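You operate a simulated robot arm through the tools that you are given. There is no shell and no other tool.

Carry out the task below with a simulated robot arm. There is one attempt and no reset: what you move stays moved.

TASK
Dose 5 ml of blue dye into the beaker of red water.
Fine: on the round mat, one press; park the nozzle arm and put the beaker back. Set down upright: what you pick out. Where these are worked on the way, their far stop is far enough and under half their travel is too little: nozzle arm.

It is judged by the outcome, as a careful person would: the job done as asked, and still so three seconds after it is handed in. It fails if anything else is knocked over, pushed out of place, dropped, spilled or broken.

THE ROBOT
A 7-joint arm with a two-finger parallel gripper, fixed in place. Base frame: the origin is at the foot of the arm, x ahead of it, y to its left, z up; the work surface is at about z = 850. Lengths are in mm, angles in rad, forces in N, time in s.
With the tool pointing down near the work surface it reaches from about 300 to 700 mm from the base axis. Its first joint turns from -1.152 to 1.152 rad. Payload 1.57 kg.
Tool frame: the origin (TCP) lies between the finger pads and is the grasp point; the fingertips stand 30 mm ahead of it; z points along the fingers, y is the line along which they close. Largest opening 110 mm; finger width 24, thickness 12; the body of the gripper, 48 by 112 mm, starts 78 mm behind the TCP.
Orientation is told as [roll, pitch, yaw] about the base's x, y, z axes, in that order, counted from this pose: with the fingers straight down and closing along the base's y, the tool's x points along the base's -x, its y along +y and its z along -z.

THE INTERFACE
- The arm moves only by the tool servo_tool. Its argument "moves" is a list of rows, each an object (a shift or turn left out is 0, a gripper value left out holds the last) with "grip": the gripper command, from -1 (shut) to 1 (fully open), values between in proportion; "travel": the shift along the base's x, y, z in mm, a list of three; "angular": the turn, a rotation vector about the base's x, y, z in rad, a list of three. In form: [{"grip": grip, "travel": [dx, dy, dz], "angular": [rx, ry, rz]}, ...]. A call has 1 to 20 rows; each row shifts and turns the commanded pose from where the row before left it. Rows are played at 5 a second. More than 50 mm and 0.15 rad between two rows, or a gripper value outside its range, and nothing of the call is played. Where a pose cannot be reached the arm comes as near as it can. A force on the tool above 40 N (or 10 N above the force at the start of the call, whichever is more), or a blocked arm, ends the call early, and 0.2 s more pass. Each finger travels about 108 mm/s and halts on what it meets, pressing with about 24 N; the grip force reading is that of the motor and also rises with nothing between the fingers. The clock runs only during rows and for 0.2 s after the last one: add rows that do not move to give the fingers time. The reply holds the time, the measured pose of the TCP, the force on the tool along the base axes, the opening and the grip force, in the units named above and with some noise, with the torque about the TCP (base axes, N m) and any sound that the robot's microphone picked up.
- Cameras (640 x 400 px; columns grow to the right, rows downward): "scene" is fixed at [169.9, -404.4, 1392.3]; the picture's right is [0.68, -0.73, 0.00], its down [-0.50, -0.47, -0.73] and it looks along [0.53, 0.50, -0.68] (base axes); focal length 214 px, centre (320, 200). "wrist" rides on the gripper at [70, 16, -141] in the tool frame; the picture's right is [-0.23, 0.97, 0.00], its down [-0.86, -0.20, -0.48] and it looks along [-0.47, -0.11, 0.88] (tool axes); focal length 222 px, centre (320, 200). There is no depth. A picture from a camera that has moved, and an enlarged one, comes with that camera's place and axes in the base frame and with its lens.
- capture(camera): a new picture of that camera. It takes no simulated time.
- enlarge(camera, box): a new picture of the part [left, top, right, bottom] of that camera's present view, enlarged. It takes no simulated time.
- hand_in(): hands the job in; it is judged then, once.

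Nothing tells you positions but the pictures and the camera data. Unless the task says otherwise, let go and move clear before handing in.

The tools are called after "Request:" as name(argument=value, ...) on one line, values as JSON. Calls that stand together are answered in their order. servo_tool: Moves the arm, as the interface text tells. Its arguments: {"type":"object","properties":{"moves":{"type":"array"}},"required":["moves"]} The other tools are called the same way: capture (camera) takes a picture; enlarge (camera, box) takes an enlarged picture of a part of a camera's view; hand_in () hands the job in.

At the start:

```text
time_s: 0.0
position: [337.3, 19.2, 1199.5]
tool_rot: [-0.001, 0.0, 0.001]
wrist_force: [0.6, -0.6, 0.2]
moment: [-0.02, -0.02, -0.01]
grip_width: 109.9
grip_force: 0.1
```

scene: 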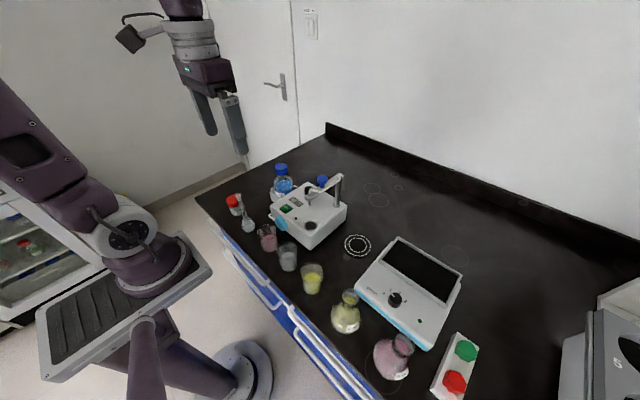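
wrist: 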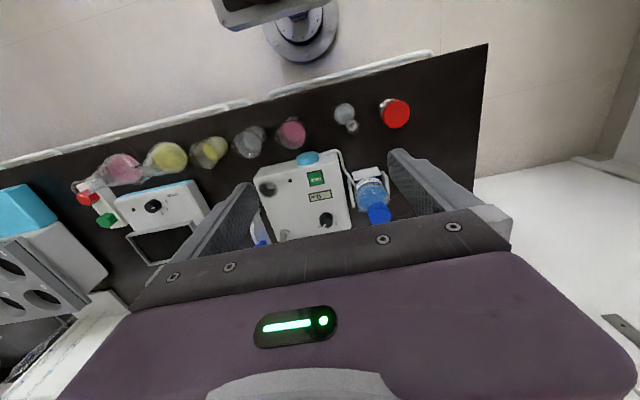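

I see a row of vessels, a dosing machine with a nozzle arm, bottles with blue caps, a round mat and a button box. I'll look closer before moving.

Request:
enlarge(camera="scene", box=[220, 150, 380, 250])

Request:
enlarge(camera="scene", box=[240, 200, 400, 300])

Request:
enlarge(camera="scene", box=[320, 230, 560, 400])

Request:
enlarge(camera="wrist", box=[220, 80, 420, 250])

```text
4.00 times, centred on (300, 200) of scene
camera zoom: at [169.9, -404.4, 1392.3], right [0.68, -0.73, 0.0], down [-0.5, -0.47, -0.73], along [0.53, 0.5, -0.68], focal length 858 px, centre (400, 200)
```

zoom: 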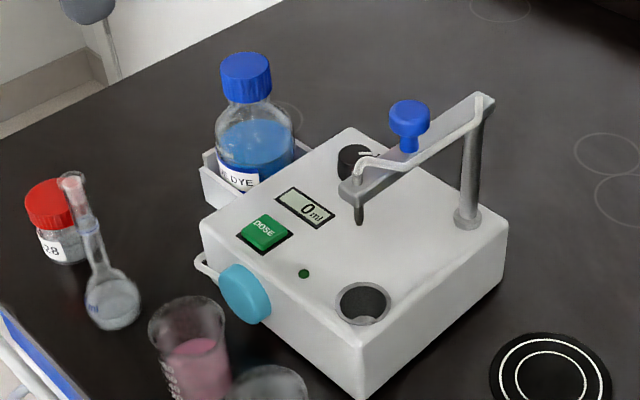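

```text
4.00 times, centred on (320, 250) of scene
camera zoom: at [169.9, -404.4, 1392.3], right [0.68, -0.73, 0.0], down [-0.5, -0.47, -0.73], along [0.53, 0.5, -0.68], focal length 858 px, centre (320, 0)
```

zoom: 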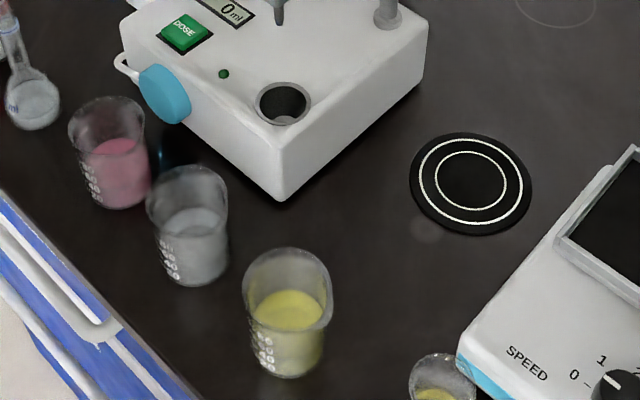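

```text
2.35 times, centred on (440, 315) of scene
camera zoom: at [169.9, -404.4, 1392.3], right [0.68, -0.73, 0.0], down [-0.5, -0.47, -0.73], along [0.53, 0.5, -0.68], focal length 505 px, centre (38, -71)
```

zoom: 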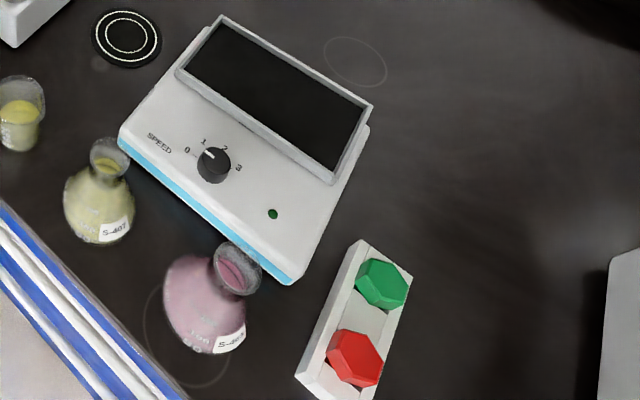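

```text
2.35 times, centred on (320, 165) of wrist
camera zoom: at [267.0, 36.2, 1342.1], right [0.23, 0.97, 0.0], down [0.86, -0.2, 0.48], along [0.47, -0.11, -0.88], focal length 523 px, centre (320, 282)
```

zoom: 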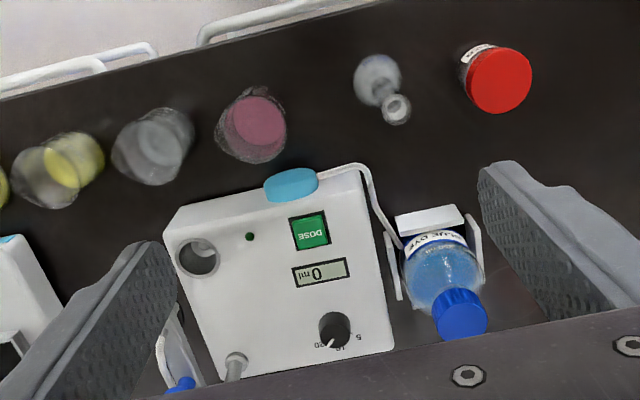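

The dosing machine has a DOSE button, a dial and a nozzle arm parked over a well; the red beaker is at about (340,-42) and the mat at about (520,-229). I'll check the dial and the details more closely.

Request:
enlarge(camera="wrist", box=[290, 160, 370, 240])

Request:
enlarge(camera="scene", box=[280, 170, 340, 210])

Request:
enlarge(camera="scene", box=[220, 200, 300, 260])

Request:
enlarge(camera="wrist", box=[220, 100, 320, 170])

```text
5.00 times, centred on (330, 200) of wrist
camera zoom: at [267.0, 36.2, 1342.1], right [0.23, 0.97, 0.0], down [0.86, -0.2, 0.48], along [0.47, -0.11, -0.88], focal length 1111 px, centre (270, 200)
```

zoom: 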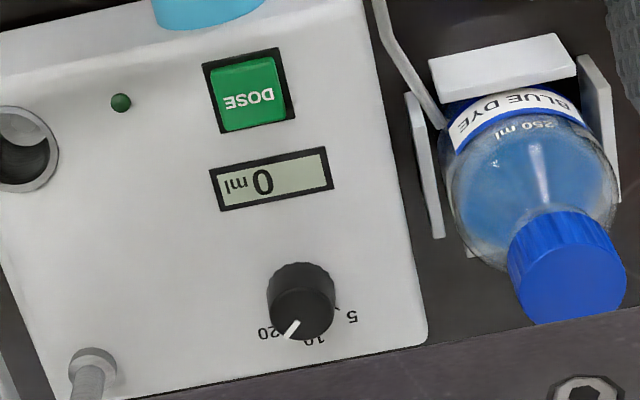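

```text
10.00 times, centred on (310, 190) of scene
camera zoom: at [169.9, -404.4, 1392.3], right [0.68, -0.73, 0.0], down [-0.5, -0.47, -0.73], along [0.53, 0.5, -0.68], focal length 2145 px, centre (420, 300)
```

zoom: 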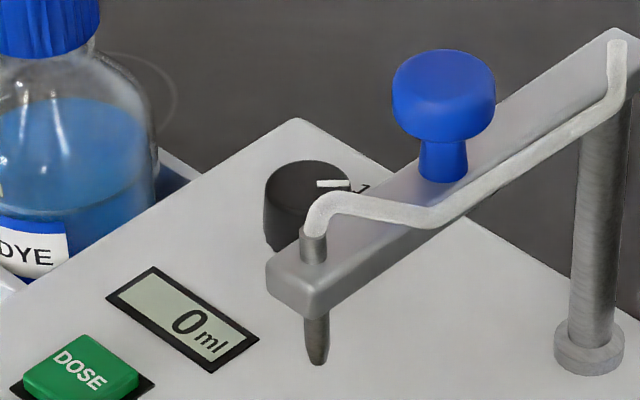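

```text
6.67 times, centred on (260, 230) of scene
camera zoom: at [169.9, -404.4, 1392.3], right [0.68, -0.73, 0.0], down [-0.5, -0.47, -0.73], along [0.53, 0.5, -0.68], focal length 1430 px, centre (720, 0)
```

zoom: 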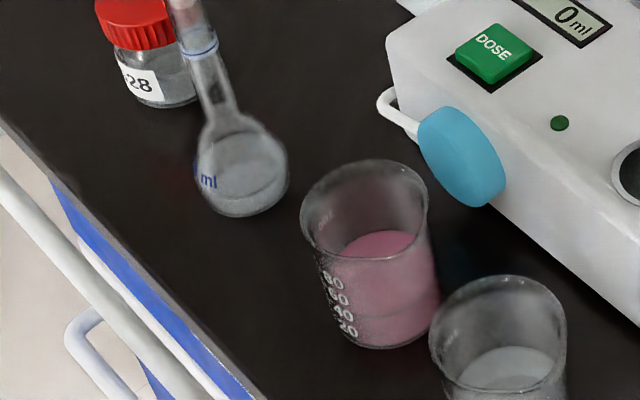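

```text
5.71 times, centred on (270, 135) of wrist
camera zoom: at [267.0, 36.2, 1342.1], right [0.23, 0.97, 0.0], down [0.86, -0.2, 0.48], along [0.47, -0.11, -0.88], focal length 1269 px, centre (606, 571)
```

zoom: 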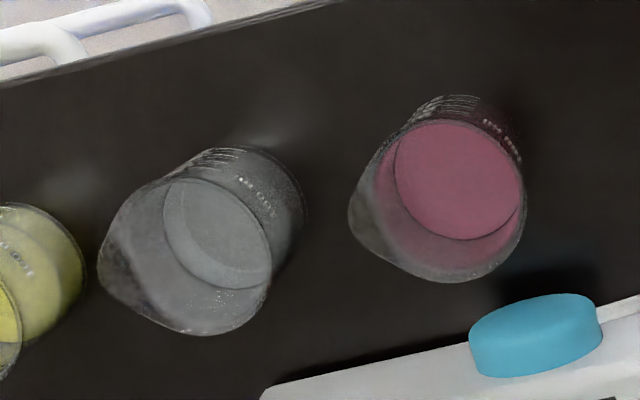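

The dial seems to point at or near 20, so it needs to be turned to 5. I'll move in for a better view of the dial and button.

Request:
servo_tool(moves=[{"travel": [20, 0, -20]}, {"travel": [25, 0, -20]}, {"travel": [25, 0, -20]}, {"travel": [20, 0, -20]}, {}, {}])

Request:
capture(camera="wrist")

Request:
enlarge(camera="wrist", box=[240, 130, 400, 230])

```text
time_s: 1.4
position: [426.7, 21.3, 1119.0]
tool_rot: [-0.001, 0.002, -0.001]
wrist_force: [-0.4, -0.3, -0.1]
moment: [0.0, 0.0, 0.01]
grip_width: 109.8
grip_force: 0.0
```

```text
taken
camera wrist: at [357.3, 36.5, 1261.2], right [0.23, 0.97, 0.0], down [0.86, -0.2, 0.48], along [0.47, -0.11, -0.88], focal length 222 px, centre (320, 200)
```

wrist: 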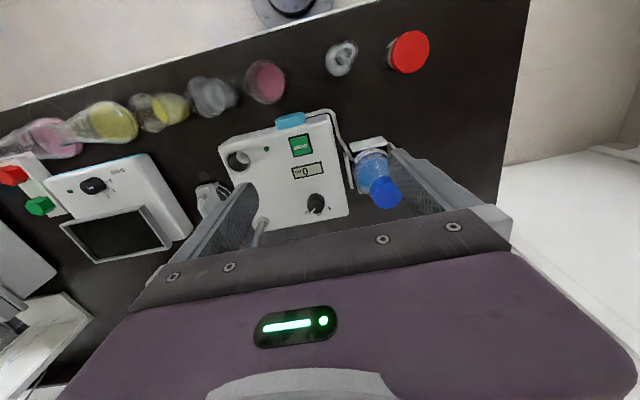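

```text
4.00 times, centred on (320, 180) of wrist
camera zoom: at [357.3, 36.5, 1261.2], right [0.23, 0.97, 0.0], down [0.86, -0.2, 0.48], along [0.47, -0.11, -0.88], focal length 888 px, centre (320, 280)
```

zoom: 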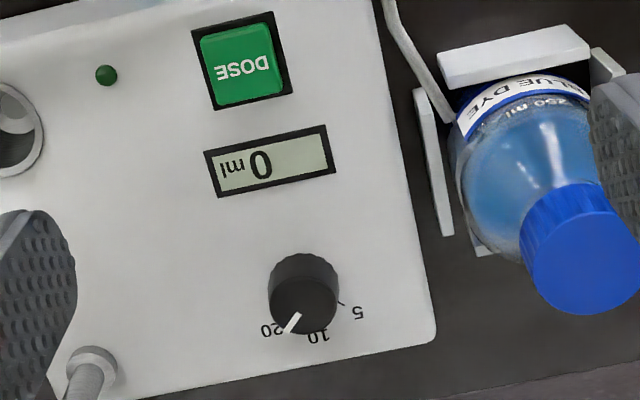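

The dial is at 20 (pointer about -45°, the 5 mark at about +45°), centred near (537,-13), with the machine top at z≈925. I'll move above it with the fingers turned -0.785 and check the alignment.

Request:
servo_tool(moves=[{"grip": 0.1, "travel": [20, -6, 0], "angular": [0, 0, -0.131]}, {"travel": [20, -6, 0], "angular": [0, 0, -0.131]}, {"travel": [20, -6, -10], "angular": [0, 0, -0.131]}, {"travel": [20, -6, -20], "angular": [0, 0, -0.131]}, {"travel": [20, -6, -20], "angular": [0, 0, -0.131]}, {"travel": [10, -4, -20], "angular": [0, 0, -0.13]}, {"travel": [0, 0, -30]}, {}, {}])

Request:
capture(camera="wrist")

Request:
capture(camera="scene")

Request:
enlarge(camera="wrist", box=[240, 100, 400, 200])

Request:
enlarge(camera="scene", box=[260, 130, 380, 210])

```text
time_s: 3.4
position: [536.6, -13.2, 1019.9]
tool_rot: [0.0, 0.001, -0.785]
wrist_force: [0.1, 0.4, 0.3]
moment: [-0.03, 0.01, 0.01]
grip_width: 60.4
grip_force: 0.0
```

```text
taken
camera wrist: at [498.9, 46.7, 1162.4], right [0.85, 0.53, 0.0], down [0.46, -0.75, 0.48], along [0.25, -0.41, -0.88], focal length 222 px, centre (320, 200)
```

wrist: 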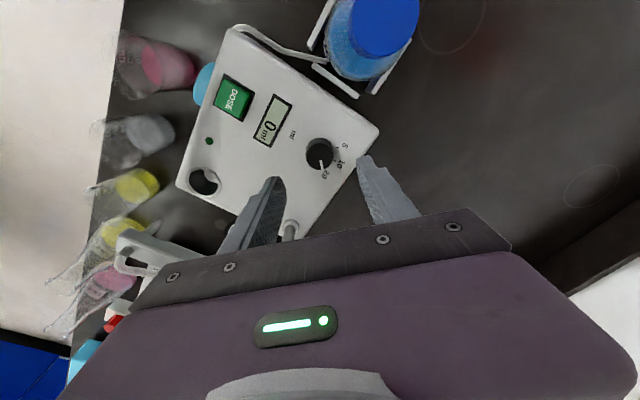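

```text
taken
```

scene: 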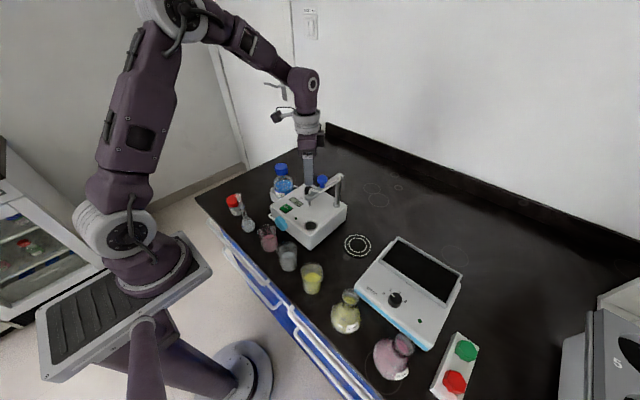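

```text
4.00 times, centred on (320, 150) of wrist
camera zoom: at [498.9, 46.7, 1162.4], right [0.85, 0.53, 0.0], down [0.46, -0.75, 0.48], along [0.25, -0.41, -0.88], focal length 888 px, centre (320, 400)
```

zoom: 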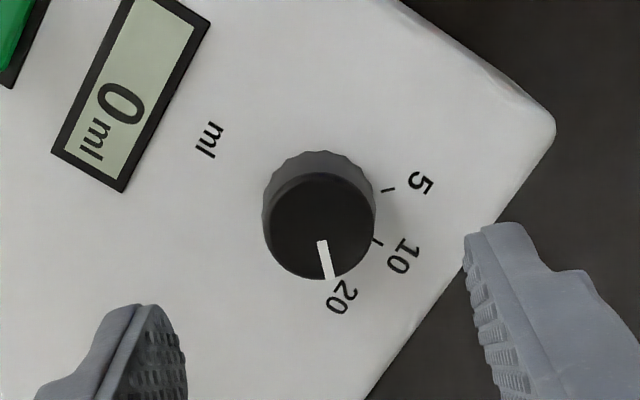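

```text
5.00 times, centred on (320, 170) of scene
camera zoom: at [169.9, -404.4, 1392.3], right [0.68, -0.73, 0.0], down [-0.5, -0.47, -0.73], along [0.53, 0.5, -0.68], focal length 1072 px, centre (320, 350)
```

zoom: 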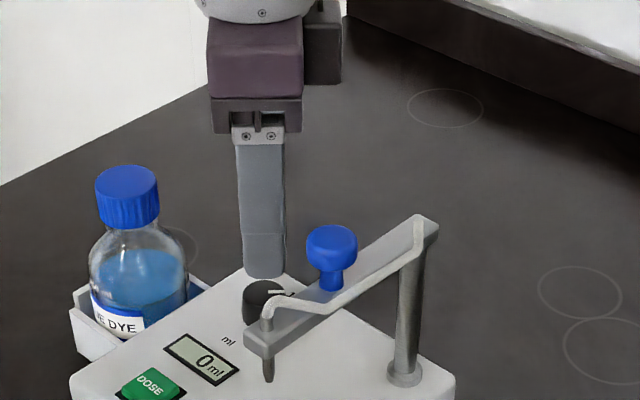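

The dial is centred under the tool. I'll descend around it and close on it.

Request:
servo_tool(moves=[{"travel": [-0.5, 0, -20]}, {"travel": [0, 0, -20]}, {"travel": [0, 0, -14]}, {"travel": [0, 0, -6]}, {}])

Request:
enlarge(camera="wrist", box=[240, 130, 400, 230])

Request:
enlarge(camera="scene", box=[260, 150, 380, 230])

```text
time_s: 4.6
position: [535.7, -13.8, 959.3]
tool_rot: [0.0, -0.001, -0.782]
wrist_force: [-0.2, -0.3, -0.1]
moment: [-0.01, -0.03, 0.0]
grip_width: 60.3
grip_force: 0.0
```

```text
4.00 times, centred on (320, 180) of wrist
camera zoom: at [498.2, 46.8, 1102.0], right [0.85, 0.53, 0.0], down [0.46, -0.75, 0.48], along [0.25, -0.41, -0.88], focal length 888 px, centre (320, 280)
```

zoom: 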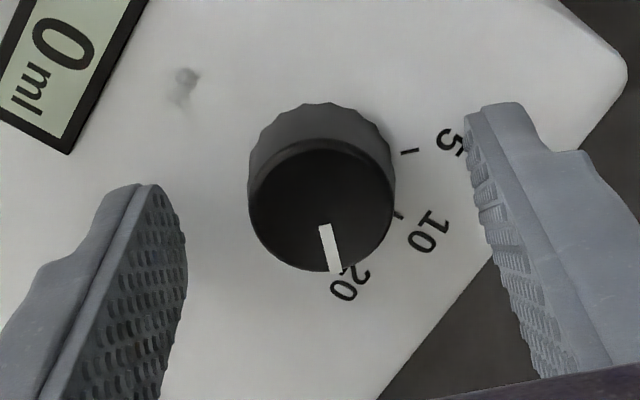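

```text
5.00 times, centred on (320, 190) of scene
camera zoom: at [169.9, -404.4, 1392.3], right [0.68, -0.73, 0.0], down [-0.5, -0.47, -0.73], along [0.53, 0.5, -0.68], focal length 1072 px, centre (320, 250)
```

zoom: 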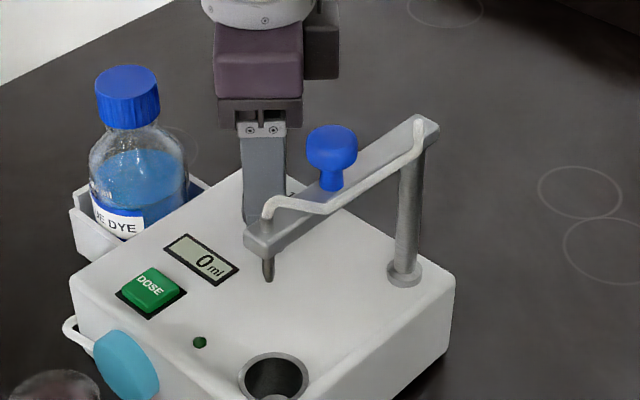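

The fingers straddle the dial evenly. Closing now.

Request:
servo_tool(moves=[{"grip": -0.4}, {"grip": -0.6}, {"grip": -0.8}, {"grip": -0.8}])

Request:
enlarge(camera="wrist", box=[240, 130, 400, 230])

```text
time_s: 5.6
position: [535.5, -14.8, 958.4]
tool_rot: [0.001, 0.001, -0.782]
wrist_force: [5.0, 5.7, -4.9]
moment: [0.13, -0.24, -0.04]
grip_width: 28.9
grip_force: 39.2
```

```text
4.00 times, centred on (320, 180) of wrist
camera zoom: at [498.5, 47.2, 1102.1], right [0.85, 0.53, 0.0], down [0.46, -0.75, 0.48], along [0.25, -0.41, -0.88], focal length 888 px, centre (320, 280)
```

zoom: 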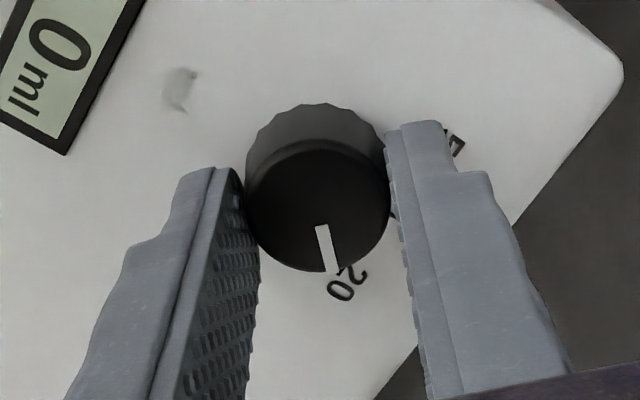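

Gripped. I'll turn the dial counter-clockwise part way and check.

Request:
servo_tool(moves=[{"travel": [0.7, 0.7, 0]}, {"angular": [0, 0, 0.1]}, {"angular": [0, 0, 0.1]}, {"angular": [0, 0, 0.1]}, {"angular": [0, 0, 0.1]}, {}])

Request:
enlarge(camera="wrist", box=[240, 130, 400, 230])

```text
time_s: 7.0
position: [536.4, -13.4, 960.0]
tool_rot: [0.0, 0.001, -0.383]
wrist_force: [-0.1, 6.7, -4.0]
moment: [0.21, -0.08, -0.01]
grip_width: 29.1
grip_force: 38.8
```

```text
4.00 times, centred on (320, 180) of wrist
camera zoom: at [478.3, 28.3, 1102.1], right [0.57, 0.82, 0.0], down [0.72, -0.51, 0.48], along [0.39, -0.27, -0.88], focal length 888 px, centre (320, 280)
```

zoom: 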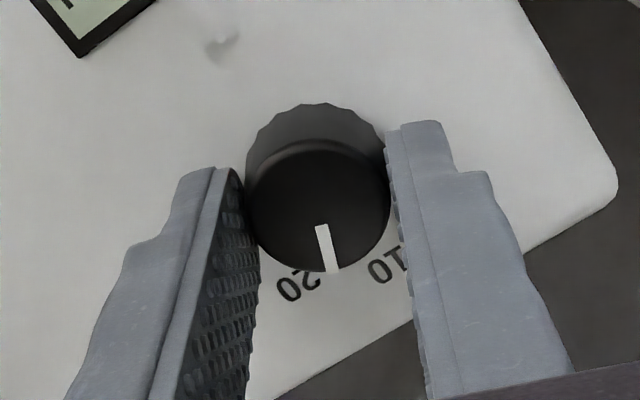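

The dial turns with the fingers. Continuing towards 5.

Request:
servo_tool(moves=[{"angular": [0, 0, 0.1]}, {"angular": [0, 0, 0.1]}, {"angular": [0, 0, 0.1]}, {"angular": [0, 0, 0.1]}, {"angular": [0, 0, 0.1]}, {"angular": [0, 0, 0.1]}, {"angular": [0, 0, 0.1]}, {"angular": [0, 0, 0.1]}, {"angular": [0, 0, 0.1]}, {"angular": [0, 0, 0.1]}, {"angular": [0, 0, 0.1]}, {"angular": [0, 0, 0.07]}, {}])

Request:
enlarge(camera="wrist", box=[240, 130, 400, 230])

```text
time_s: 9.8
position: [537.6, -11.1, 960.2]
tool_rot: [0.005, -0.002, 0.787]
wrist_force: [-3.9, 35.0, 0.5]
moment: [1.0, 0.25, -0.16]
grip_width: 29.2
grip_force: 38.9
```

```text
4.00 times, centred on (320, 180) of wrist
camera zoom: at [475.9, -49.0, 1102.1], right [-0.53, 0.85, 0.0], down [0.75, 0.46, 0.48], along [0.41, 0.26, -0.88], focal length 888 px, centre (320, 280)
```

zoom: 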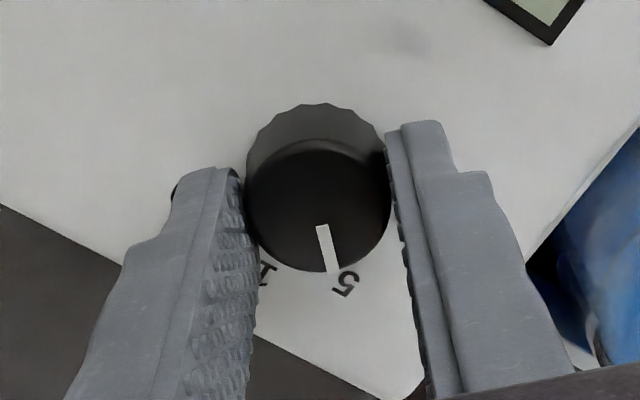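

The pointer now sits at 5 in the same relation as it had at 20. I'll relieve the sideways load, then let go and rise.

Request:
servo_tool(moves=[{"travel": [0, 1, 0]}, {"travel": [0, 1, 0]}, {}])

Request:
enlarge(camera="wrist", box=[240, 130, 400, 230])

Request:
enlarge(camera="scene", box=[260, 130, 380, 210])

```text
time_s: 10.6
position: [536.6, -10.5, 960.5]
tool_rot: [0.004, 0.001, 0.784]
wrist_force: [-7.4, 22.7, -3.4]
moment: [1.12, -0.12, -0.1]
grip_width: 29.0
grip_force: 39.1
```

```text
4.00 times, centred on (320, 180) of wrist
camera zoom: at [475.8, -48.4, 1102.3], right [-0.53, 0.85, 0.0], down [0.75, 0.46, 0.48], along [0.41, 0.25, -0.88], focal length 888 px, centre (320, 280)
```

zoom: 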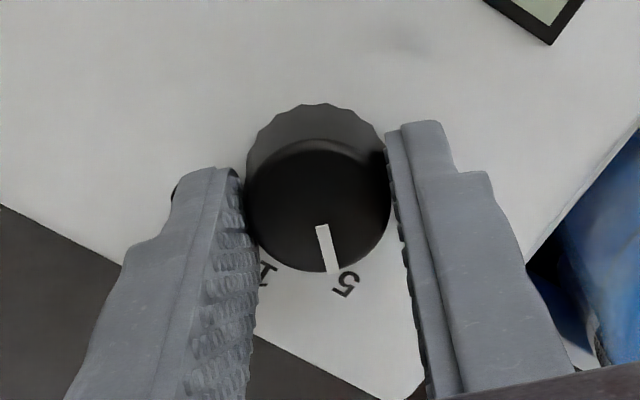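

```text
5.00 times, centred on (320, 170) of scene
camera zoom: at [169.7, -403.8, 1392.5], right [0.68, -0.73, 0.0], down [-0.5, -0.47, -0.73], along [0.53, 0.5, -0.68], focal length 1072 px, centre (320, 350)
```

zoom: 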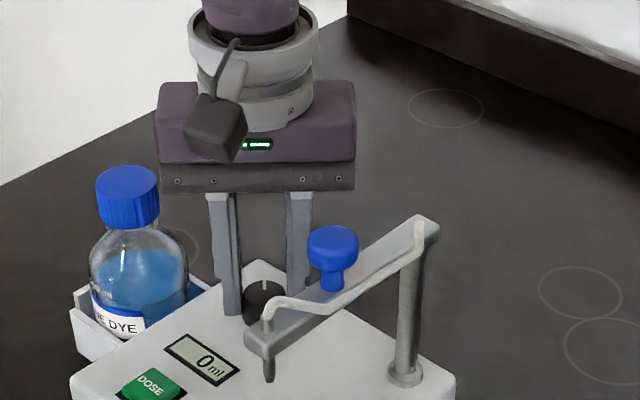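

Request:
servo_tool(moves=[{"travel": [-0.5, 1, 0]}, {"travel": [-0.5, 1, 0]}, {}])

```text
time_s: 11.4
position: [537.1, -10.1, 958.8]
tool_rot: [-0.002, 0.003, 0.785]
wrist_force: [3.0, 2.6, -5.5]
moment: [-0.21, 0.11, -0.04]
grip_width: 29.5
grip_force: 39.0
```

The side load is gone. I'll open the fingers and rise, then read the dial.

Request:
servo_tool(moves=[{"grip": -0.3}, {"grip": 0.0}, {"grip": 0.0}, {"travel": [0, 0, 20]}, {"travel": [0, 0, 30]}, {"travel": [0, 0, 40]}, {"travel": [0, 0, 40]}, {}])

Request:
enlarge(camera="wrist", box=[240, 80, 400, 180])

Request:
enlarge(camera="scene", box=[260, 150, 380, 230])

```text
time_s: 13.2
position: [536.3, -8.1, 1091.1]
tool_rot: [0.001, -0.001, 0.785]
wrist_force: [0.1, 0.6, -0.1]
moment: [0.0, -0.01, 0.0]
grip_width: 55.1
grip_force: 0.0
```

```text
4.00 times, centred on (320, 130) of wrist
camera zoom: at [476.7, -46.9, 1232.9], right [-0.53, 0.85, 0.0], down [0.75, 0.46, 0.48], along [0.41, 0.25, -0.88], focal length 888 px, centre (320, 480)
```

zoom: 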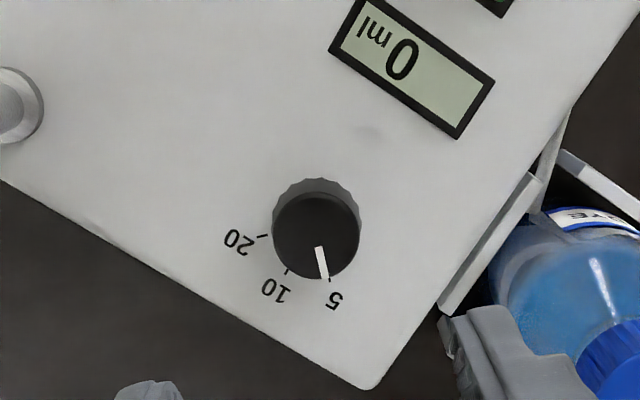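

```text
5.00 times, centred on (320, 190) of scene
camera zoom: at [169.8, -404.4, 1392.3], right [0.68, -0.73, 0.0], down [-0.5, -0.47, -0.73], along [0.53, 0.5, -0.68], focal length 1072 px, centre (320, 250)
```

zoom: 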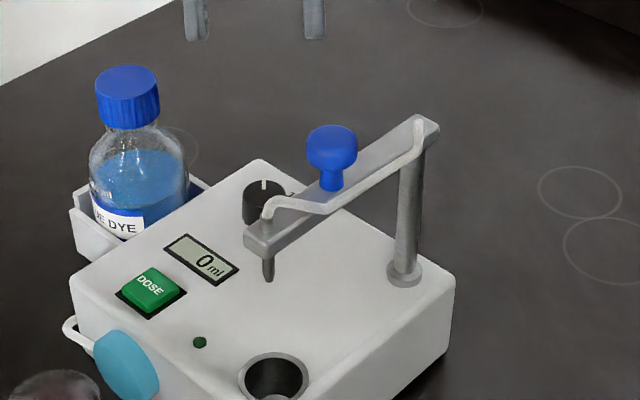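

The dial reads 5. Next I'll move above the red beaker and locate it exactly.

Request:
servo_tool(moves=[{"travel": [-30, 0, 10], "angular": [0, 0, -0.08]}, {"travel": [-40, -6, 0], "angular": [0, 0, -0.08]}, {"travel": [-40, -8, 0], "angular": [0, 0, -0.08]}, {"travel": [-40, -8, 0], "angular": [0, 0, -0.08], "grip": 0.4}, {"travel": [-30, -8, 0], "angular": [0, 0, -0.065]}, {"travel": [-16, -4, 0]}, {}, {}])

Request:
capture(camera="wrist")

Request:
enlarge(camera="wrist", box=[240, 90, 400, 190])

```text
time_s: 15.0
position: [339.3, -42.7, 1098.8]
tool_rot: [0.0, -0.001, 0.4]
wrist_force: [-0.4, -0.7, -0.4]
moment: [0.01, -0.02, 0.01]
grip_width: 77.0
grip_force: 0.1
```

```text
taken
camera wrist: at [269.4, -55.5, 1241.6], right [-0.17, 0.99, 0.0], down [0.87, 0.15, 0.48], along [0.47, 0.08, -0.88], focal length 222 px, centre (320, 200)
```

wrist: 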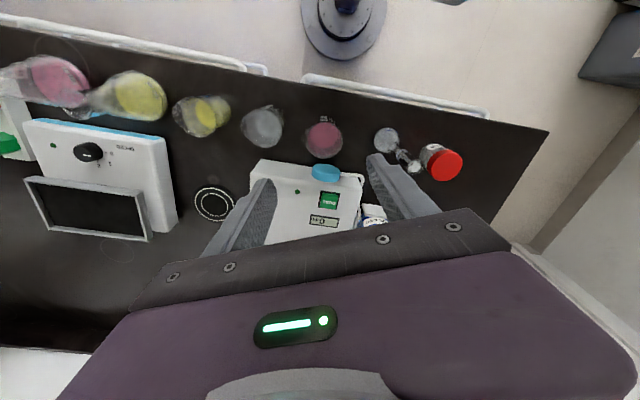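

```text
4.00 times, centred on (320, 140) of wrist
camera zoom: at [269.4, -55.5, 1241.6], right [-0.17, 0.99, 0.0], down [0.87, 0.15, 0.48], along [0.47, 0.08, -0.88], focal length 888 px, centre (320, 440)
```

zoom: 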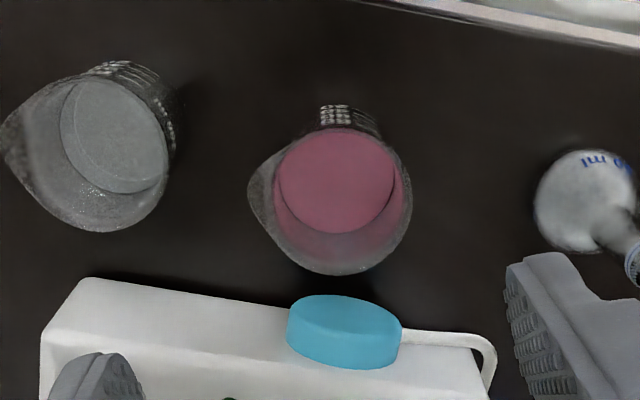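

The red beaker is about (341,-38), 51 mm across, with the spout towards -y. I'll turn the grip to 0.85 to keep clear of the spout, the pump cap and the neighbouring beaker, then go partway down.

Request:
servo_tool(moves=[{"grip": 0.25, "travel": [0.5, 1.5, 0], "angular": [0, 0, 0.15]}, {"travel": [0.5, 1.5, 0], "angular": [0, 0, 0.15]}, {"travel": [0.5, 1.5, -10], "angular": [0, 0, 0.15]}, {"travel": [0, 0, -30]}, {"travel": [0, 0, -40]}, {"travel": [0, 0, -30]}, {}, {}])

Request:
capture(camera="wrist")

Request:
enlarge(camera="wrist", box=[240, 100, 400, 200])

Request:
enlarge(camera="scene", box=[220, 180, 340, 260])

```text
time_s: 16.8
position: [341.3, -37.3, 989.2]
tool_rot: [0.0, 0.001, 0.85]
wrist_force: [-0.4, 0.0, 0.4]
moment: [0.0, 0.01, 0.04]
grip_width: 68.8
grip_force: 0.1
```

```text
taken
camera wrist: at [283.2, -79.5, 1131.9], right [-0.58, 0.81, 0.0], down [0.71, 0.51, 0.48], along [0.39, 0.28, -0.88], focal length 222 px, centre (320, 200)
```

wrist: 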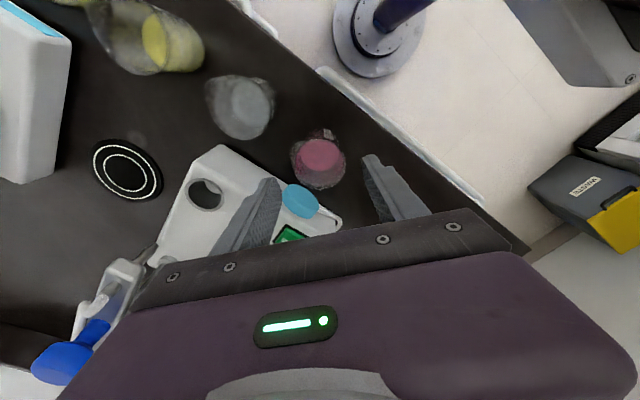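

```text
4.00 times, centred on (320, 150) of wrist
camera zoom: at [283.2, -79.5, 1131.9], right [-0.58, 0.81, 0.0], down [0.71, 0.51, 0.48], along [0.39, 0.28, -0.88], focal length 888 px, centre (320, 400)
```

zoom: 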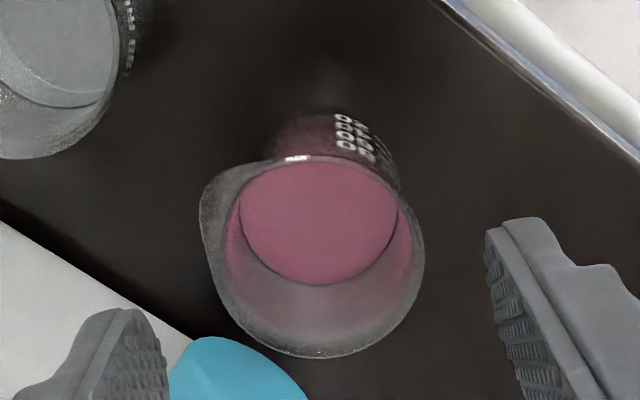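

```text
5.00 times, centred on (280, 220) of scene
camera zoom: at [169.9, -404.4, 1392.3], right [0.68, -0.73, 0.0], down [-0.5, -0.47, -0.73], along [0.53, 0.5, -0.68], focal length 1072 px, centre (520, 100)
```

zoom: 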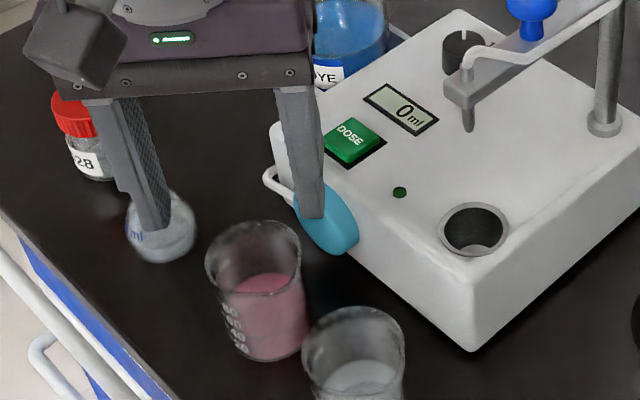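

Aligned. Descending around the beaker.

Request:
servo_tool(moves=[{"travel": [-0.5, -0.5, -25]}, {"travel": [0, 0, -25]}, {"travel": [0, 0, -20]}, {"travel": [0, 0, -15]}, {"travel": [0, 0, -10]}, {}])

Request:
enlarge(camera="scene", box=[220, 180, 340, 260])

Request:
enlarge(camera="wrist", box=[240, 130, 400, 230])

```text
time_s: 18.2
position: [340.9, -39.0, 894.4]
tool_rot: [0.0, 0.0, 0.849]
wrist_force: [-0.3, 0.4, 1.1]
moment: [0.0, 0.01, 0.0]
grip_width: 68.9
grip_force: 0.0
```

```text
5.00 times, centred on (280, 220) of scene
camera zoom: at [169.9, -404.4, 1392.3], right [0.68, -0.73, 0.0], down [-0.5, -0.47, -0.73], along [0.53, 0.5, -0.68], focal length 1072 px, centre (520, 100)
```

zoom: 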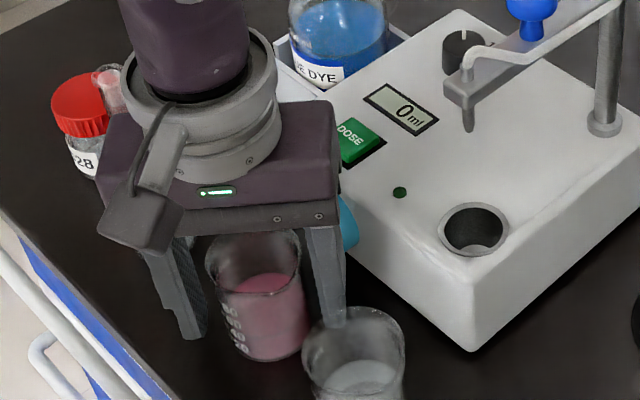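

```text
4.00 times, centred on (320, 180) of wrist
camera zoom: at [282.9, -80.9, 1036.8], right [-0.58, 0.81, 0.0], down [0.71, 0.51, 0.48], along [0.39, 0.28, -0.88], focal length 888 px, centre (320, 280)
```

zoom: 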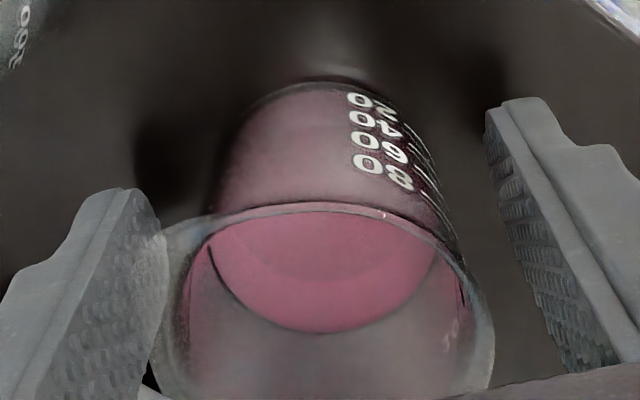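

The fingers are either side of the beaker. Closing gently.

Request:
servo_tool(moves=[{"grip": 0.12}, {"grip": 0.04}, {"grip": -0.02}, {"grip": -0.08}, {"grip": -0.14}, {"grip": -0.25}, {}])

Request:
enlarge(camera="wrist", box=[240, 130, 400, 230])

```text
time_s: 19.8
position: [341.9, -39.3, 894.6]
tool_rot: [0.0, -0.001, 0.85]
wrist_force: [1.1, 0.4, 2.6]
moment: [0.02, -0.06, -0.03]
grip_width: 48.6
grip_force: 23.5
```

```text
4.00 times, centred on (320, 180) of wrist
camera zoom: at [283.0, -80.9, 1037.0], right [-0.58, 0.81, 0.0], down [0.71, 0.51, 0.48], along [0.39, 0.28, -0.88], focal length 888 px, centre (320, 280)
```

zoom: 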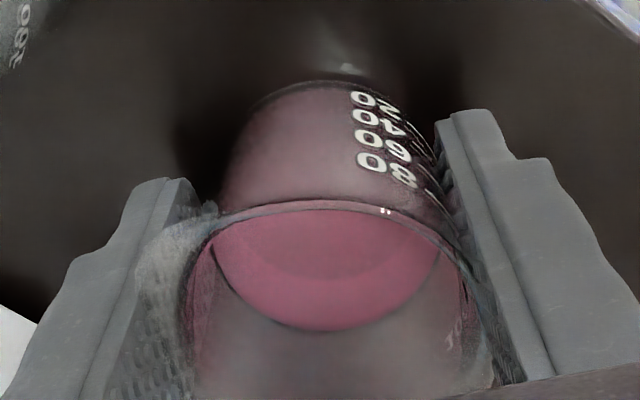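

Gripped at 48.6 mm. Lifting slowly and straight up.

Request:
servo_tool(moves=[{"travel": [0, 0, 4]}, {"travel": [0, 0, 8]}, {"travel": [0, 0, 12]}, {"travel": [0, 0, 16]}, {"travel": [0, 0, 20]}, {"travel": [0, 0, 20]}, {"travel": [0, 0, 20]}, {"travel": [0, 0, 14]}, {"travel": [0, 0, 8]}, {"travel": [0, 0, 3]}, {}])

Request:
capture(camera="scene")

Request:
capture(camera="wrist")

```text
time_s: 22.2
position: [341.6, -39.3, 1019.4]
tool_rot: [0.0, -0.001, 0.849]
wrist_force: [0.0, 0.2, -1.2]
moment: [-0.02, 0.03, 0.04]
grip_width: 48.7
grip_force: 24.0
```

```text
taken
```

scene: 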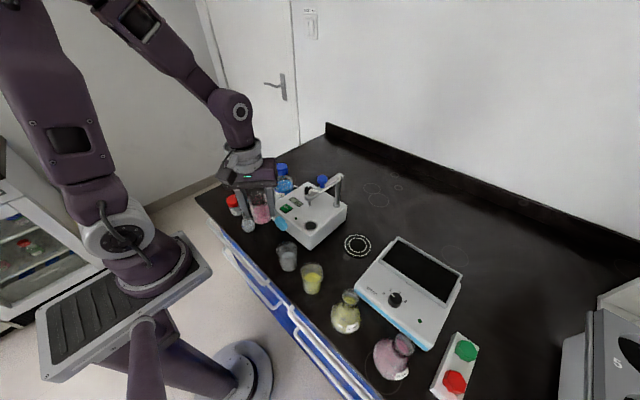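

```text
taken
camera wrist: at [282.6, -81.1, 1162.5], right [-0.58, 0.81, 0.0], down [0.71, 0.51, 0.48], along [0.39, 0.28, -0.88], focal length 222 px, centre (320, 200)
```

wrist: 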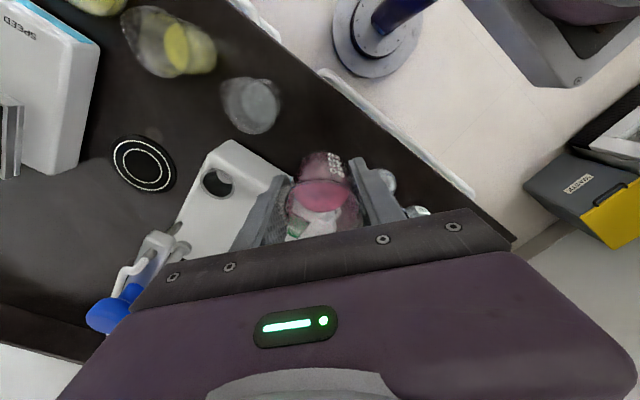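

Beaker held upright and clear. I'll carry it round the nozzle arm's end towards the mat at about (520,-228).

Request:
servo_tool(moves=[{"travel": [1, -5, 0]}, {"travel": [2, -11, 0]}, {"travel": [3, -17, 0]}, {"travel": [3, -20, 0]}, {"travel": [3, -20, 0]}, {"travel": [3, -20, 0]}, {"travel": [8, -18, 0]}, {"travel": [12, -15, 0]}, {"travel": [15, -13, 0]}, {"travel": [17, -12, 0]}, {"travel": [18, -11, 0]}, {"travel": [19, -10, 0]}, {"travel": [20, -8, 0]}, {"travel": [19, -5, 0]}, {"travel": [16, -3, 0]}, {"travel": [11, -1, 0]}, {"travel": [6, 0, 0]}, {"travel": [3, 0, 0]}, {}])

Request:
capture(camera="wrist")

Request:
enlarge(camera="scene", box=[280, 160, 440, 280])

```text
time_s: 26.2
position: [520.5, -227.1, 1019.5]
tool_rot: [0.001, -0.001, 0.852]
wrist_force: [-0.5, -0.1, -1.9]
moment: [-0.03, -0.02, 0.0]
grip_width: 48.9
grip_force: 24.2
```

```text
taken
camera wrist: at [462.5, -269.6, 1161.9], right [-0.58, 0.81, 0.0], down [0.71, 0.51, 0.48], along [0.39, 0.28, -0.88], focal length 222 px, centre (320, 200)
```

wrist: 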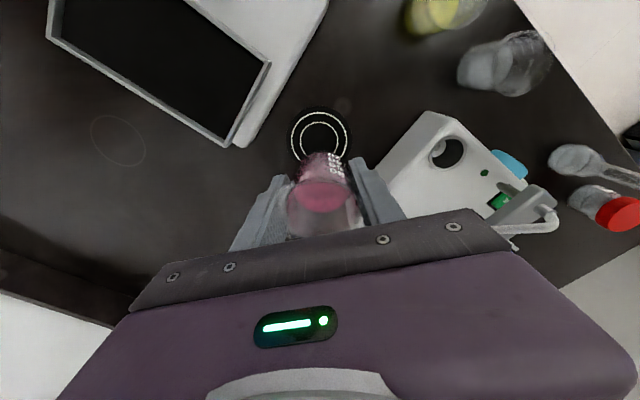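

```text
3.33 times, centred on (360, 220) of scene
camera zoom: at [169.9, -404.4, 1392.2], right [0.68, -0.73, 0.0], down [-0.5, -0.47, -0.73], along [0.53, 0.5, -0.68], focal length 715 px, centre (187, 133)
```

zoom: 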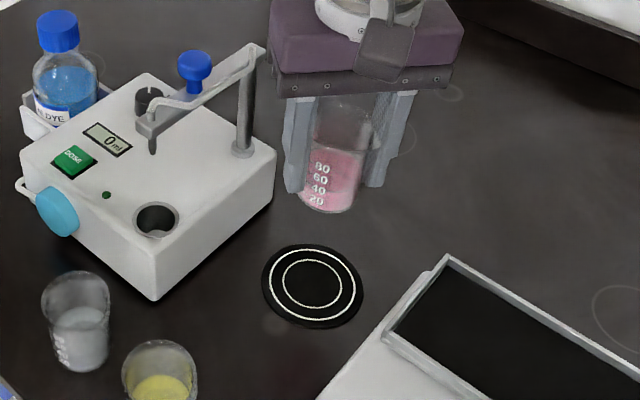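

Request:
enlarge(camera="wrist", box=[260, 90, 380, 165])

```text
5.33 times, centred on (320, 128) of wrist
camera zoom: at [462.5, -269.6, 1161.9], right [-0.58, 0.81, 0.0], down [0.71, 0.51, 0.48], along [0.39, 0.28, -0.88], focal length 1185 px, centre (320, 587)
```

zoom: 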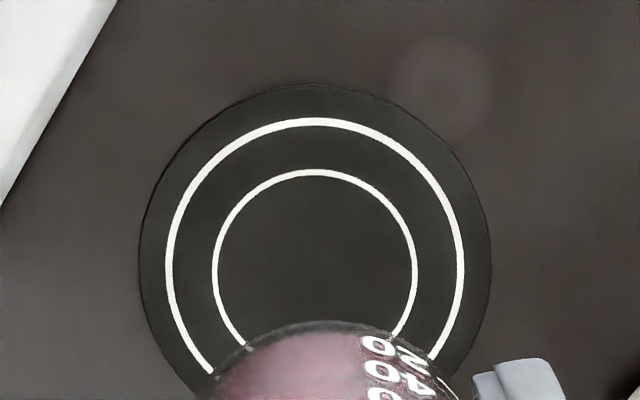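

The mat centre lies about 2 mm further in +x. I'll correct and lower the beaker, slowing before contact.

Request:
servo_tool(moves=[{"travel": [1.2, -0.3, -6]}, {"travel": [1.1, -0.2, -14]}, {"travel": [0, 0, -20]}, {"travel": [0, 0, -20]}, {"travel": [0, 0, -20]}, {"travel": [0, 0, -15]}, {"travel": [0, 0, -10]}, {"travel": [0, 0, -6]}, {"travel": [0, 0, -4]}, {}])

Request:
enlarge(camera="scene", box=[300, 180, 420, 270])

```text
time_s: 28.4
position: [521.9, -228.9, 905.1]
tool_rot: [0.0, -0.001, 0.851]
wrist_force: [0.0, -0.5, -0.6]
moment: [-0.03, 0.02, -0.01]
grip_width: 48.6
grip_force: 23.5
```

```text
4.44 times, centred on (360, 225) of scene
camera zoom: at [169.9, -404.4, 1392.2], right [0.68, -0.73, 0.0], down [-0.5, -0.47, -0.73], along [0.53, 0.5, -0.68], focal length 953 px, centre (142, 89)
```

zoom: 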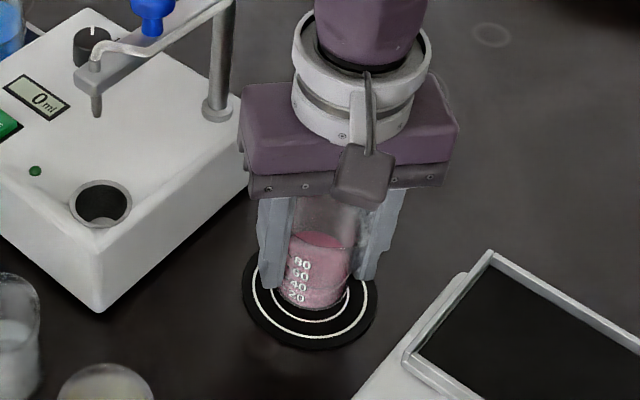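

Request:
servo_tool(moves=[{"travel": [0, 0, -3]}, {"travel": [0, 0, -2]}, {"travel": [0, 0, -1]}, {}])

Request:
servo_tool(moves=[{"travel": [0, 0, -1]}, {"travel": [0, 0, -1]}, {}])

```text
time_s: 29.4
position: [522.7, -228.2, 899.7]
tool_rot: [-0.001, 0.0, 0.849]
wrist_force: [1.4, -0.1, -0.1]
moment: [-0.02, -0.01, 0.02]
grip_width: 48.8
grip_force: 24.1
```

```text
time_s: 30.2
position: [522.9, -229.4, 897.1]
tool_rot: [-0.001, 0.001, 0.848]
wrist_force: [-1.1, 1.8, 11.6]
moment: [0.19, 0.01, 0.03]
grip_width: 49.0
grip_force: 23.9
```

The beaker touches the mat. I'll release gently and retreat upward.

Request:
servo_tool(moves=[{"travel": [0, 0, 0.5]}, {"grip": -0.1}, {"grip": -0.02}, {"grip": 0.08}, {"grip": 0.18}, {"grip": 0.25}, {}])

Request:
servo_tool(moves=[{"travel": [0, 0, 10]}, {"travel": [0, 0, 20]}, {"travel": [0, 0, 25]}, {"travel": [0, 0, 30]}, {"travel": [0, 0, 40]}, {"travel": [0, 0, 40]}, {"travel": [0, 0, 30]}, {}])

Request:
capture(camera="wrist")

Request:
capture(camera="scene")

Request:
enlarge(camera="scene", box=[300, 160, 420, 260])

```text
time_s: 31.8
position: [523.2, -229.6, 896.2]
tool_rot: [0.0, 0.0, 0.85]
wrist_force: [0.9, 0.4, -0.1]
moment: [0.02, -0.01, -0.03]
grip_width: 68.8
grip_force: 0.0
```

```text
time_s: 33.6
position: [523.4, -228.5, 1093.3]
tool_rot: [0.001, 0.0, 0.851]
wrist_force: [0.0, 0.1, 0.7]
moment: [0.05, -0.02, -0.01]
grip_width: 68.8
grip_force: 0.1
```

```text
taken
camera wrist: at [464.6, -270.4, 1235.2], right [-0.58, 0.81, 0.0], down [0.71, 0.51, 0.48], along [0.39, 0.28, -0.88], focal length 222 px, centre (320, 200)
```

wrist: 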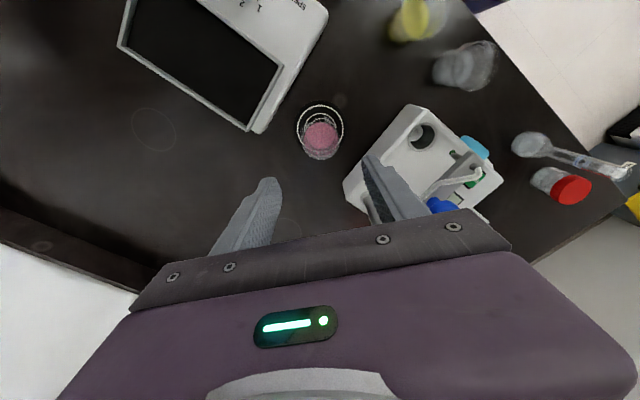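

```text
taken
```

scene: 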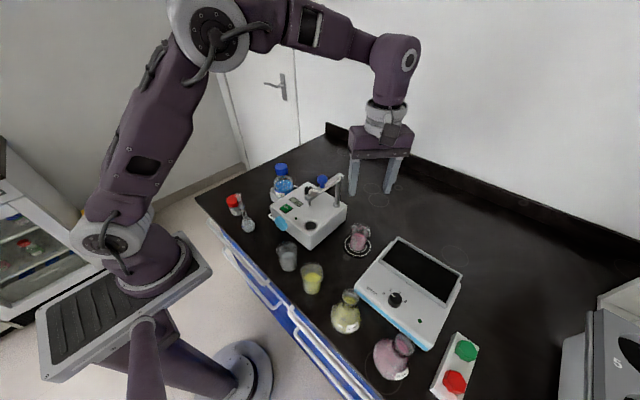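

```text
4.00 times, centred on (360, 210) of scene
camera zoom: at [169.8, -404.4, 1392.3], right [0.68, -0.73, 0.0], down [-0.5, -0.47, -0.73], along [0.53, 0.5, -0.68], focal length 858 px, centre (160, 160)
```

zoom: 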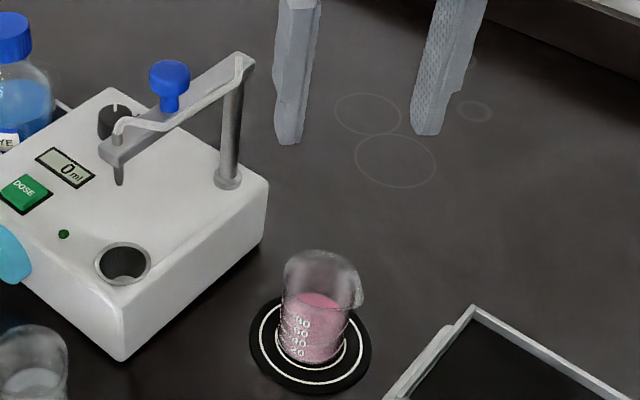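

The beaker stands centred on the mat. Now I'll go above the nozzle arm's blue knob with the fingers closing along y and locate it.

Request:
servo_tool(moves=[{"travel": [0, 0, 30], "angular": [0, 0, -0.14]}, {"travel": [-5, 20, 20], "angular": [0, 0, -0.14]}, {"travel": [-8, 30, 0], "angular": [0, 0, -0.14]}, {"travel": [-8, 30, 0], "angular": [0, 0, -0.14]}, {"travel": [-8, 23, 0], "angular": [0, 0, -0.14]}, {"travel": [-4, 10, 0], "angular": [0, 0, -0.15]}, {}, {}])

Request:
capture(camera="wrist")

Request:
enlarge(camera="wrist", box=[240, 110, 400, 210])

```text
time_s: 35.4
position: [489.2, -115.8, 1141.0]
tool_rot: [-0.001, 0.0, -0.001]
wrist_force: [0.6, -0.5, 0.2]
moment: [-0.01, -0.01, 0.0]
grip_width: 69.0
grip_force: 0.1
```

```text
taken
camera wrist: at [419.2, -99.5, 1284.2], right [0.23, 0.97, 0.0], down [0.85, -0.2, 0.48], along [0.47, -0.11, -0.88], focal length 222 px, centre (320, 200)
```

wrist: 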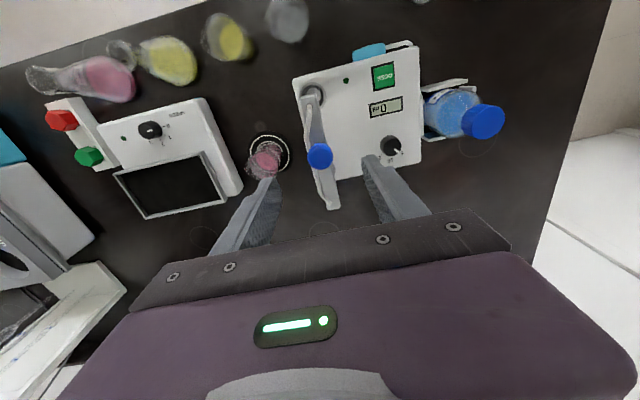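

```text
4.00 times, centred on (320, 160) of wrist
camera zoom: at [419.2, -99.5, 1284.2], right [0.23, 0.97, 0.0], down [0.85, -0.2, 0.48], along [0.47, -0.11, -0.88], focal length 888 px, centre (320, 360)
```

zoom: 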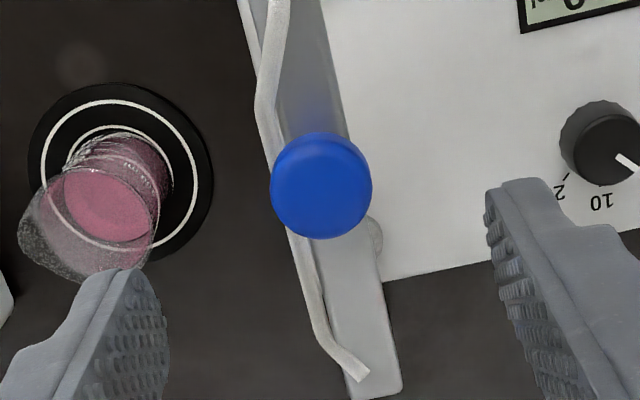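

The knob is at about (486,-115), 25 mm across. I'll narrow the fingers to a loose cage and come down around it, checking just before.

Request:
servo_tool(moves=[{"grip": -0.3, "travel": [-3.5, 0.8, -10]}, {"travel": [0, 0, -15]}, {"travel": [0, 0, -10]}, {}])

Request:
enlarge(camera="wrist", box=[240, 130, 400, 230])

Request:
enlarge(camera="scene", box=[270, 140, 390, 220])

```text
time_s: 36.4
position: [483.9, -114.1, 1106.7]
tool_rot: [-0.001, 0.001, 0.0]
wrist_force: [0.0, -0.1, -0.8]
moment: [0.0, 0.06, 0.0]
grip_width: 38.5
grip_force: 0.0
```

```text
4.00 times, centred on (320, 180) of wrist
camera zoom: at [415.7, -98.9, 1249.4], right [0.23, 0.97, 0.0], down [0.86, -0.2, 0.48], along [0.47, -0.11, -0.88], focal length 888 px, centre (320, 280)
```

zoom: 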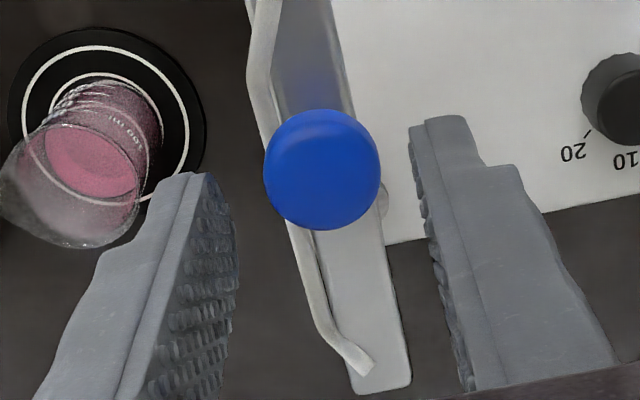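

```text
5.00 times, centred on (330, 180) of scene
camera zoom: at [169.9, -404.4, 1392.3], right [0.68, -0.73, 0.0], down [-0.5, -0.47, -0.73], along [0.53, 0.5, -0.68], focal length 1072 px, centre (270, 300)
```

zoom: 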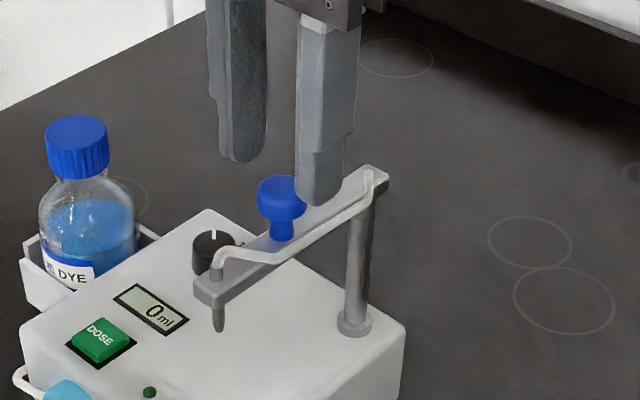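

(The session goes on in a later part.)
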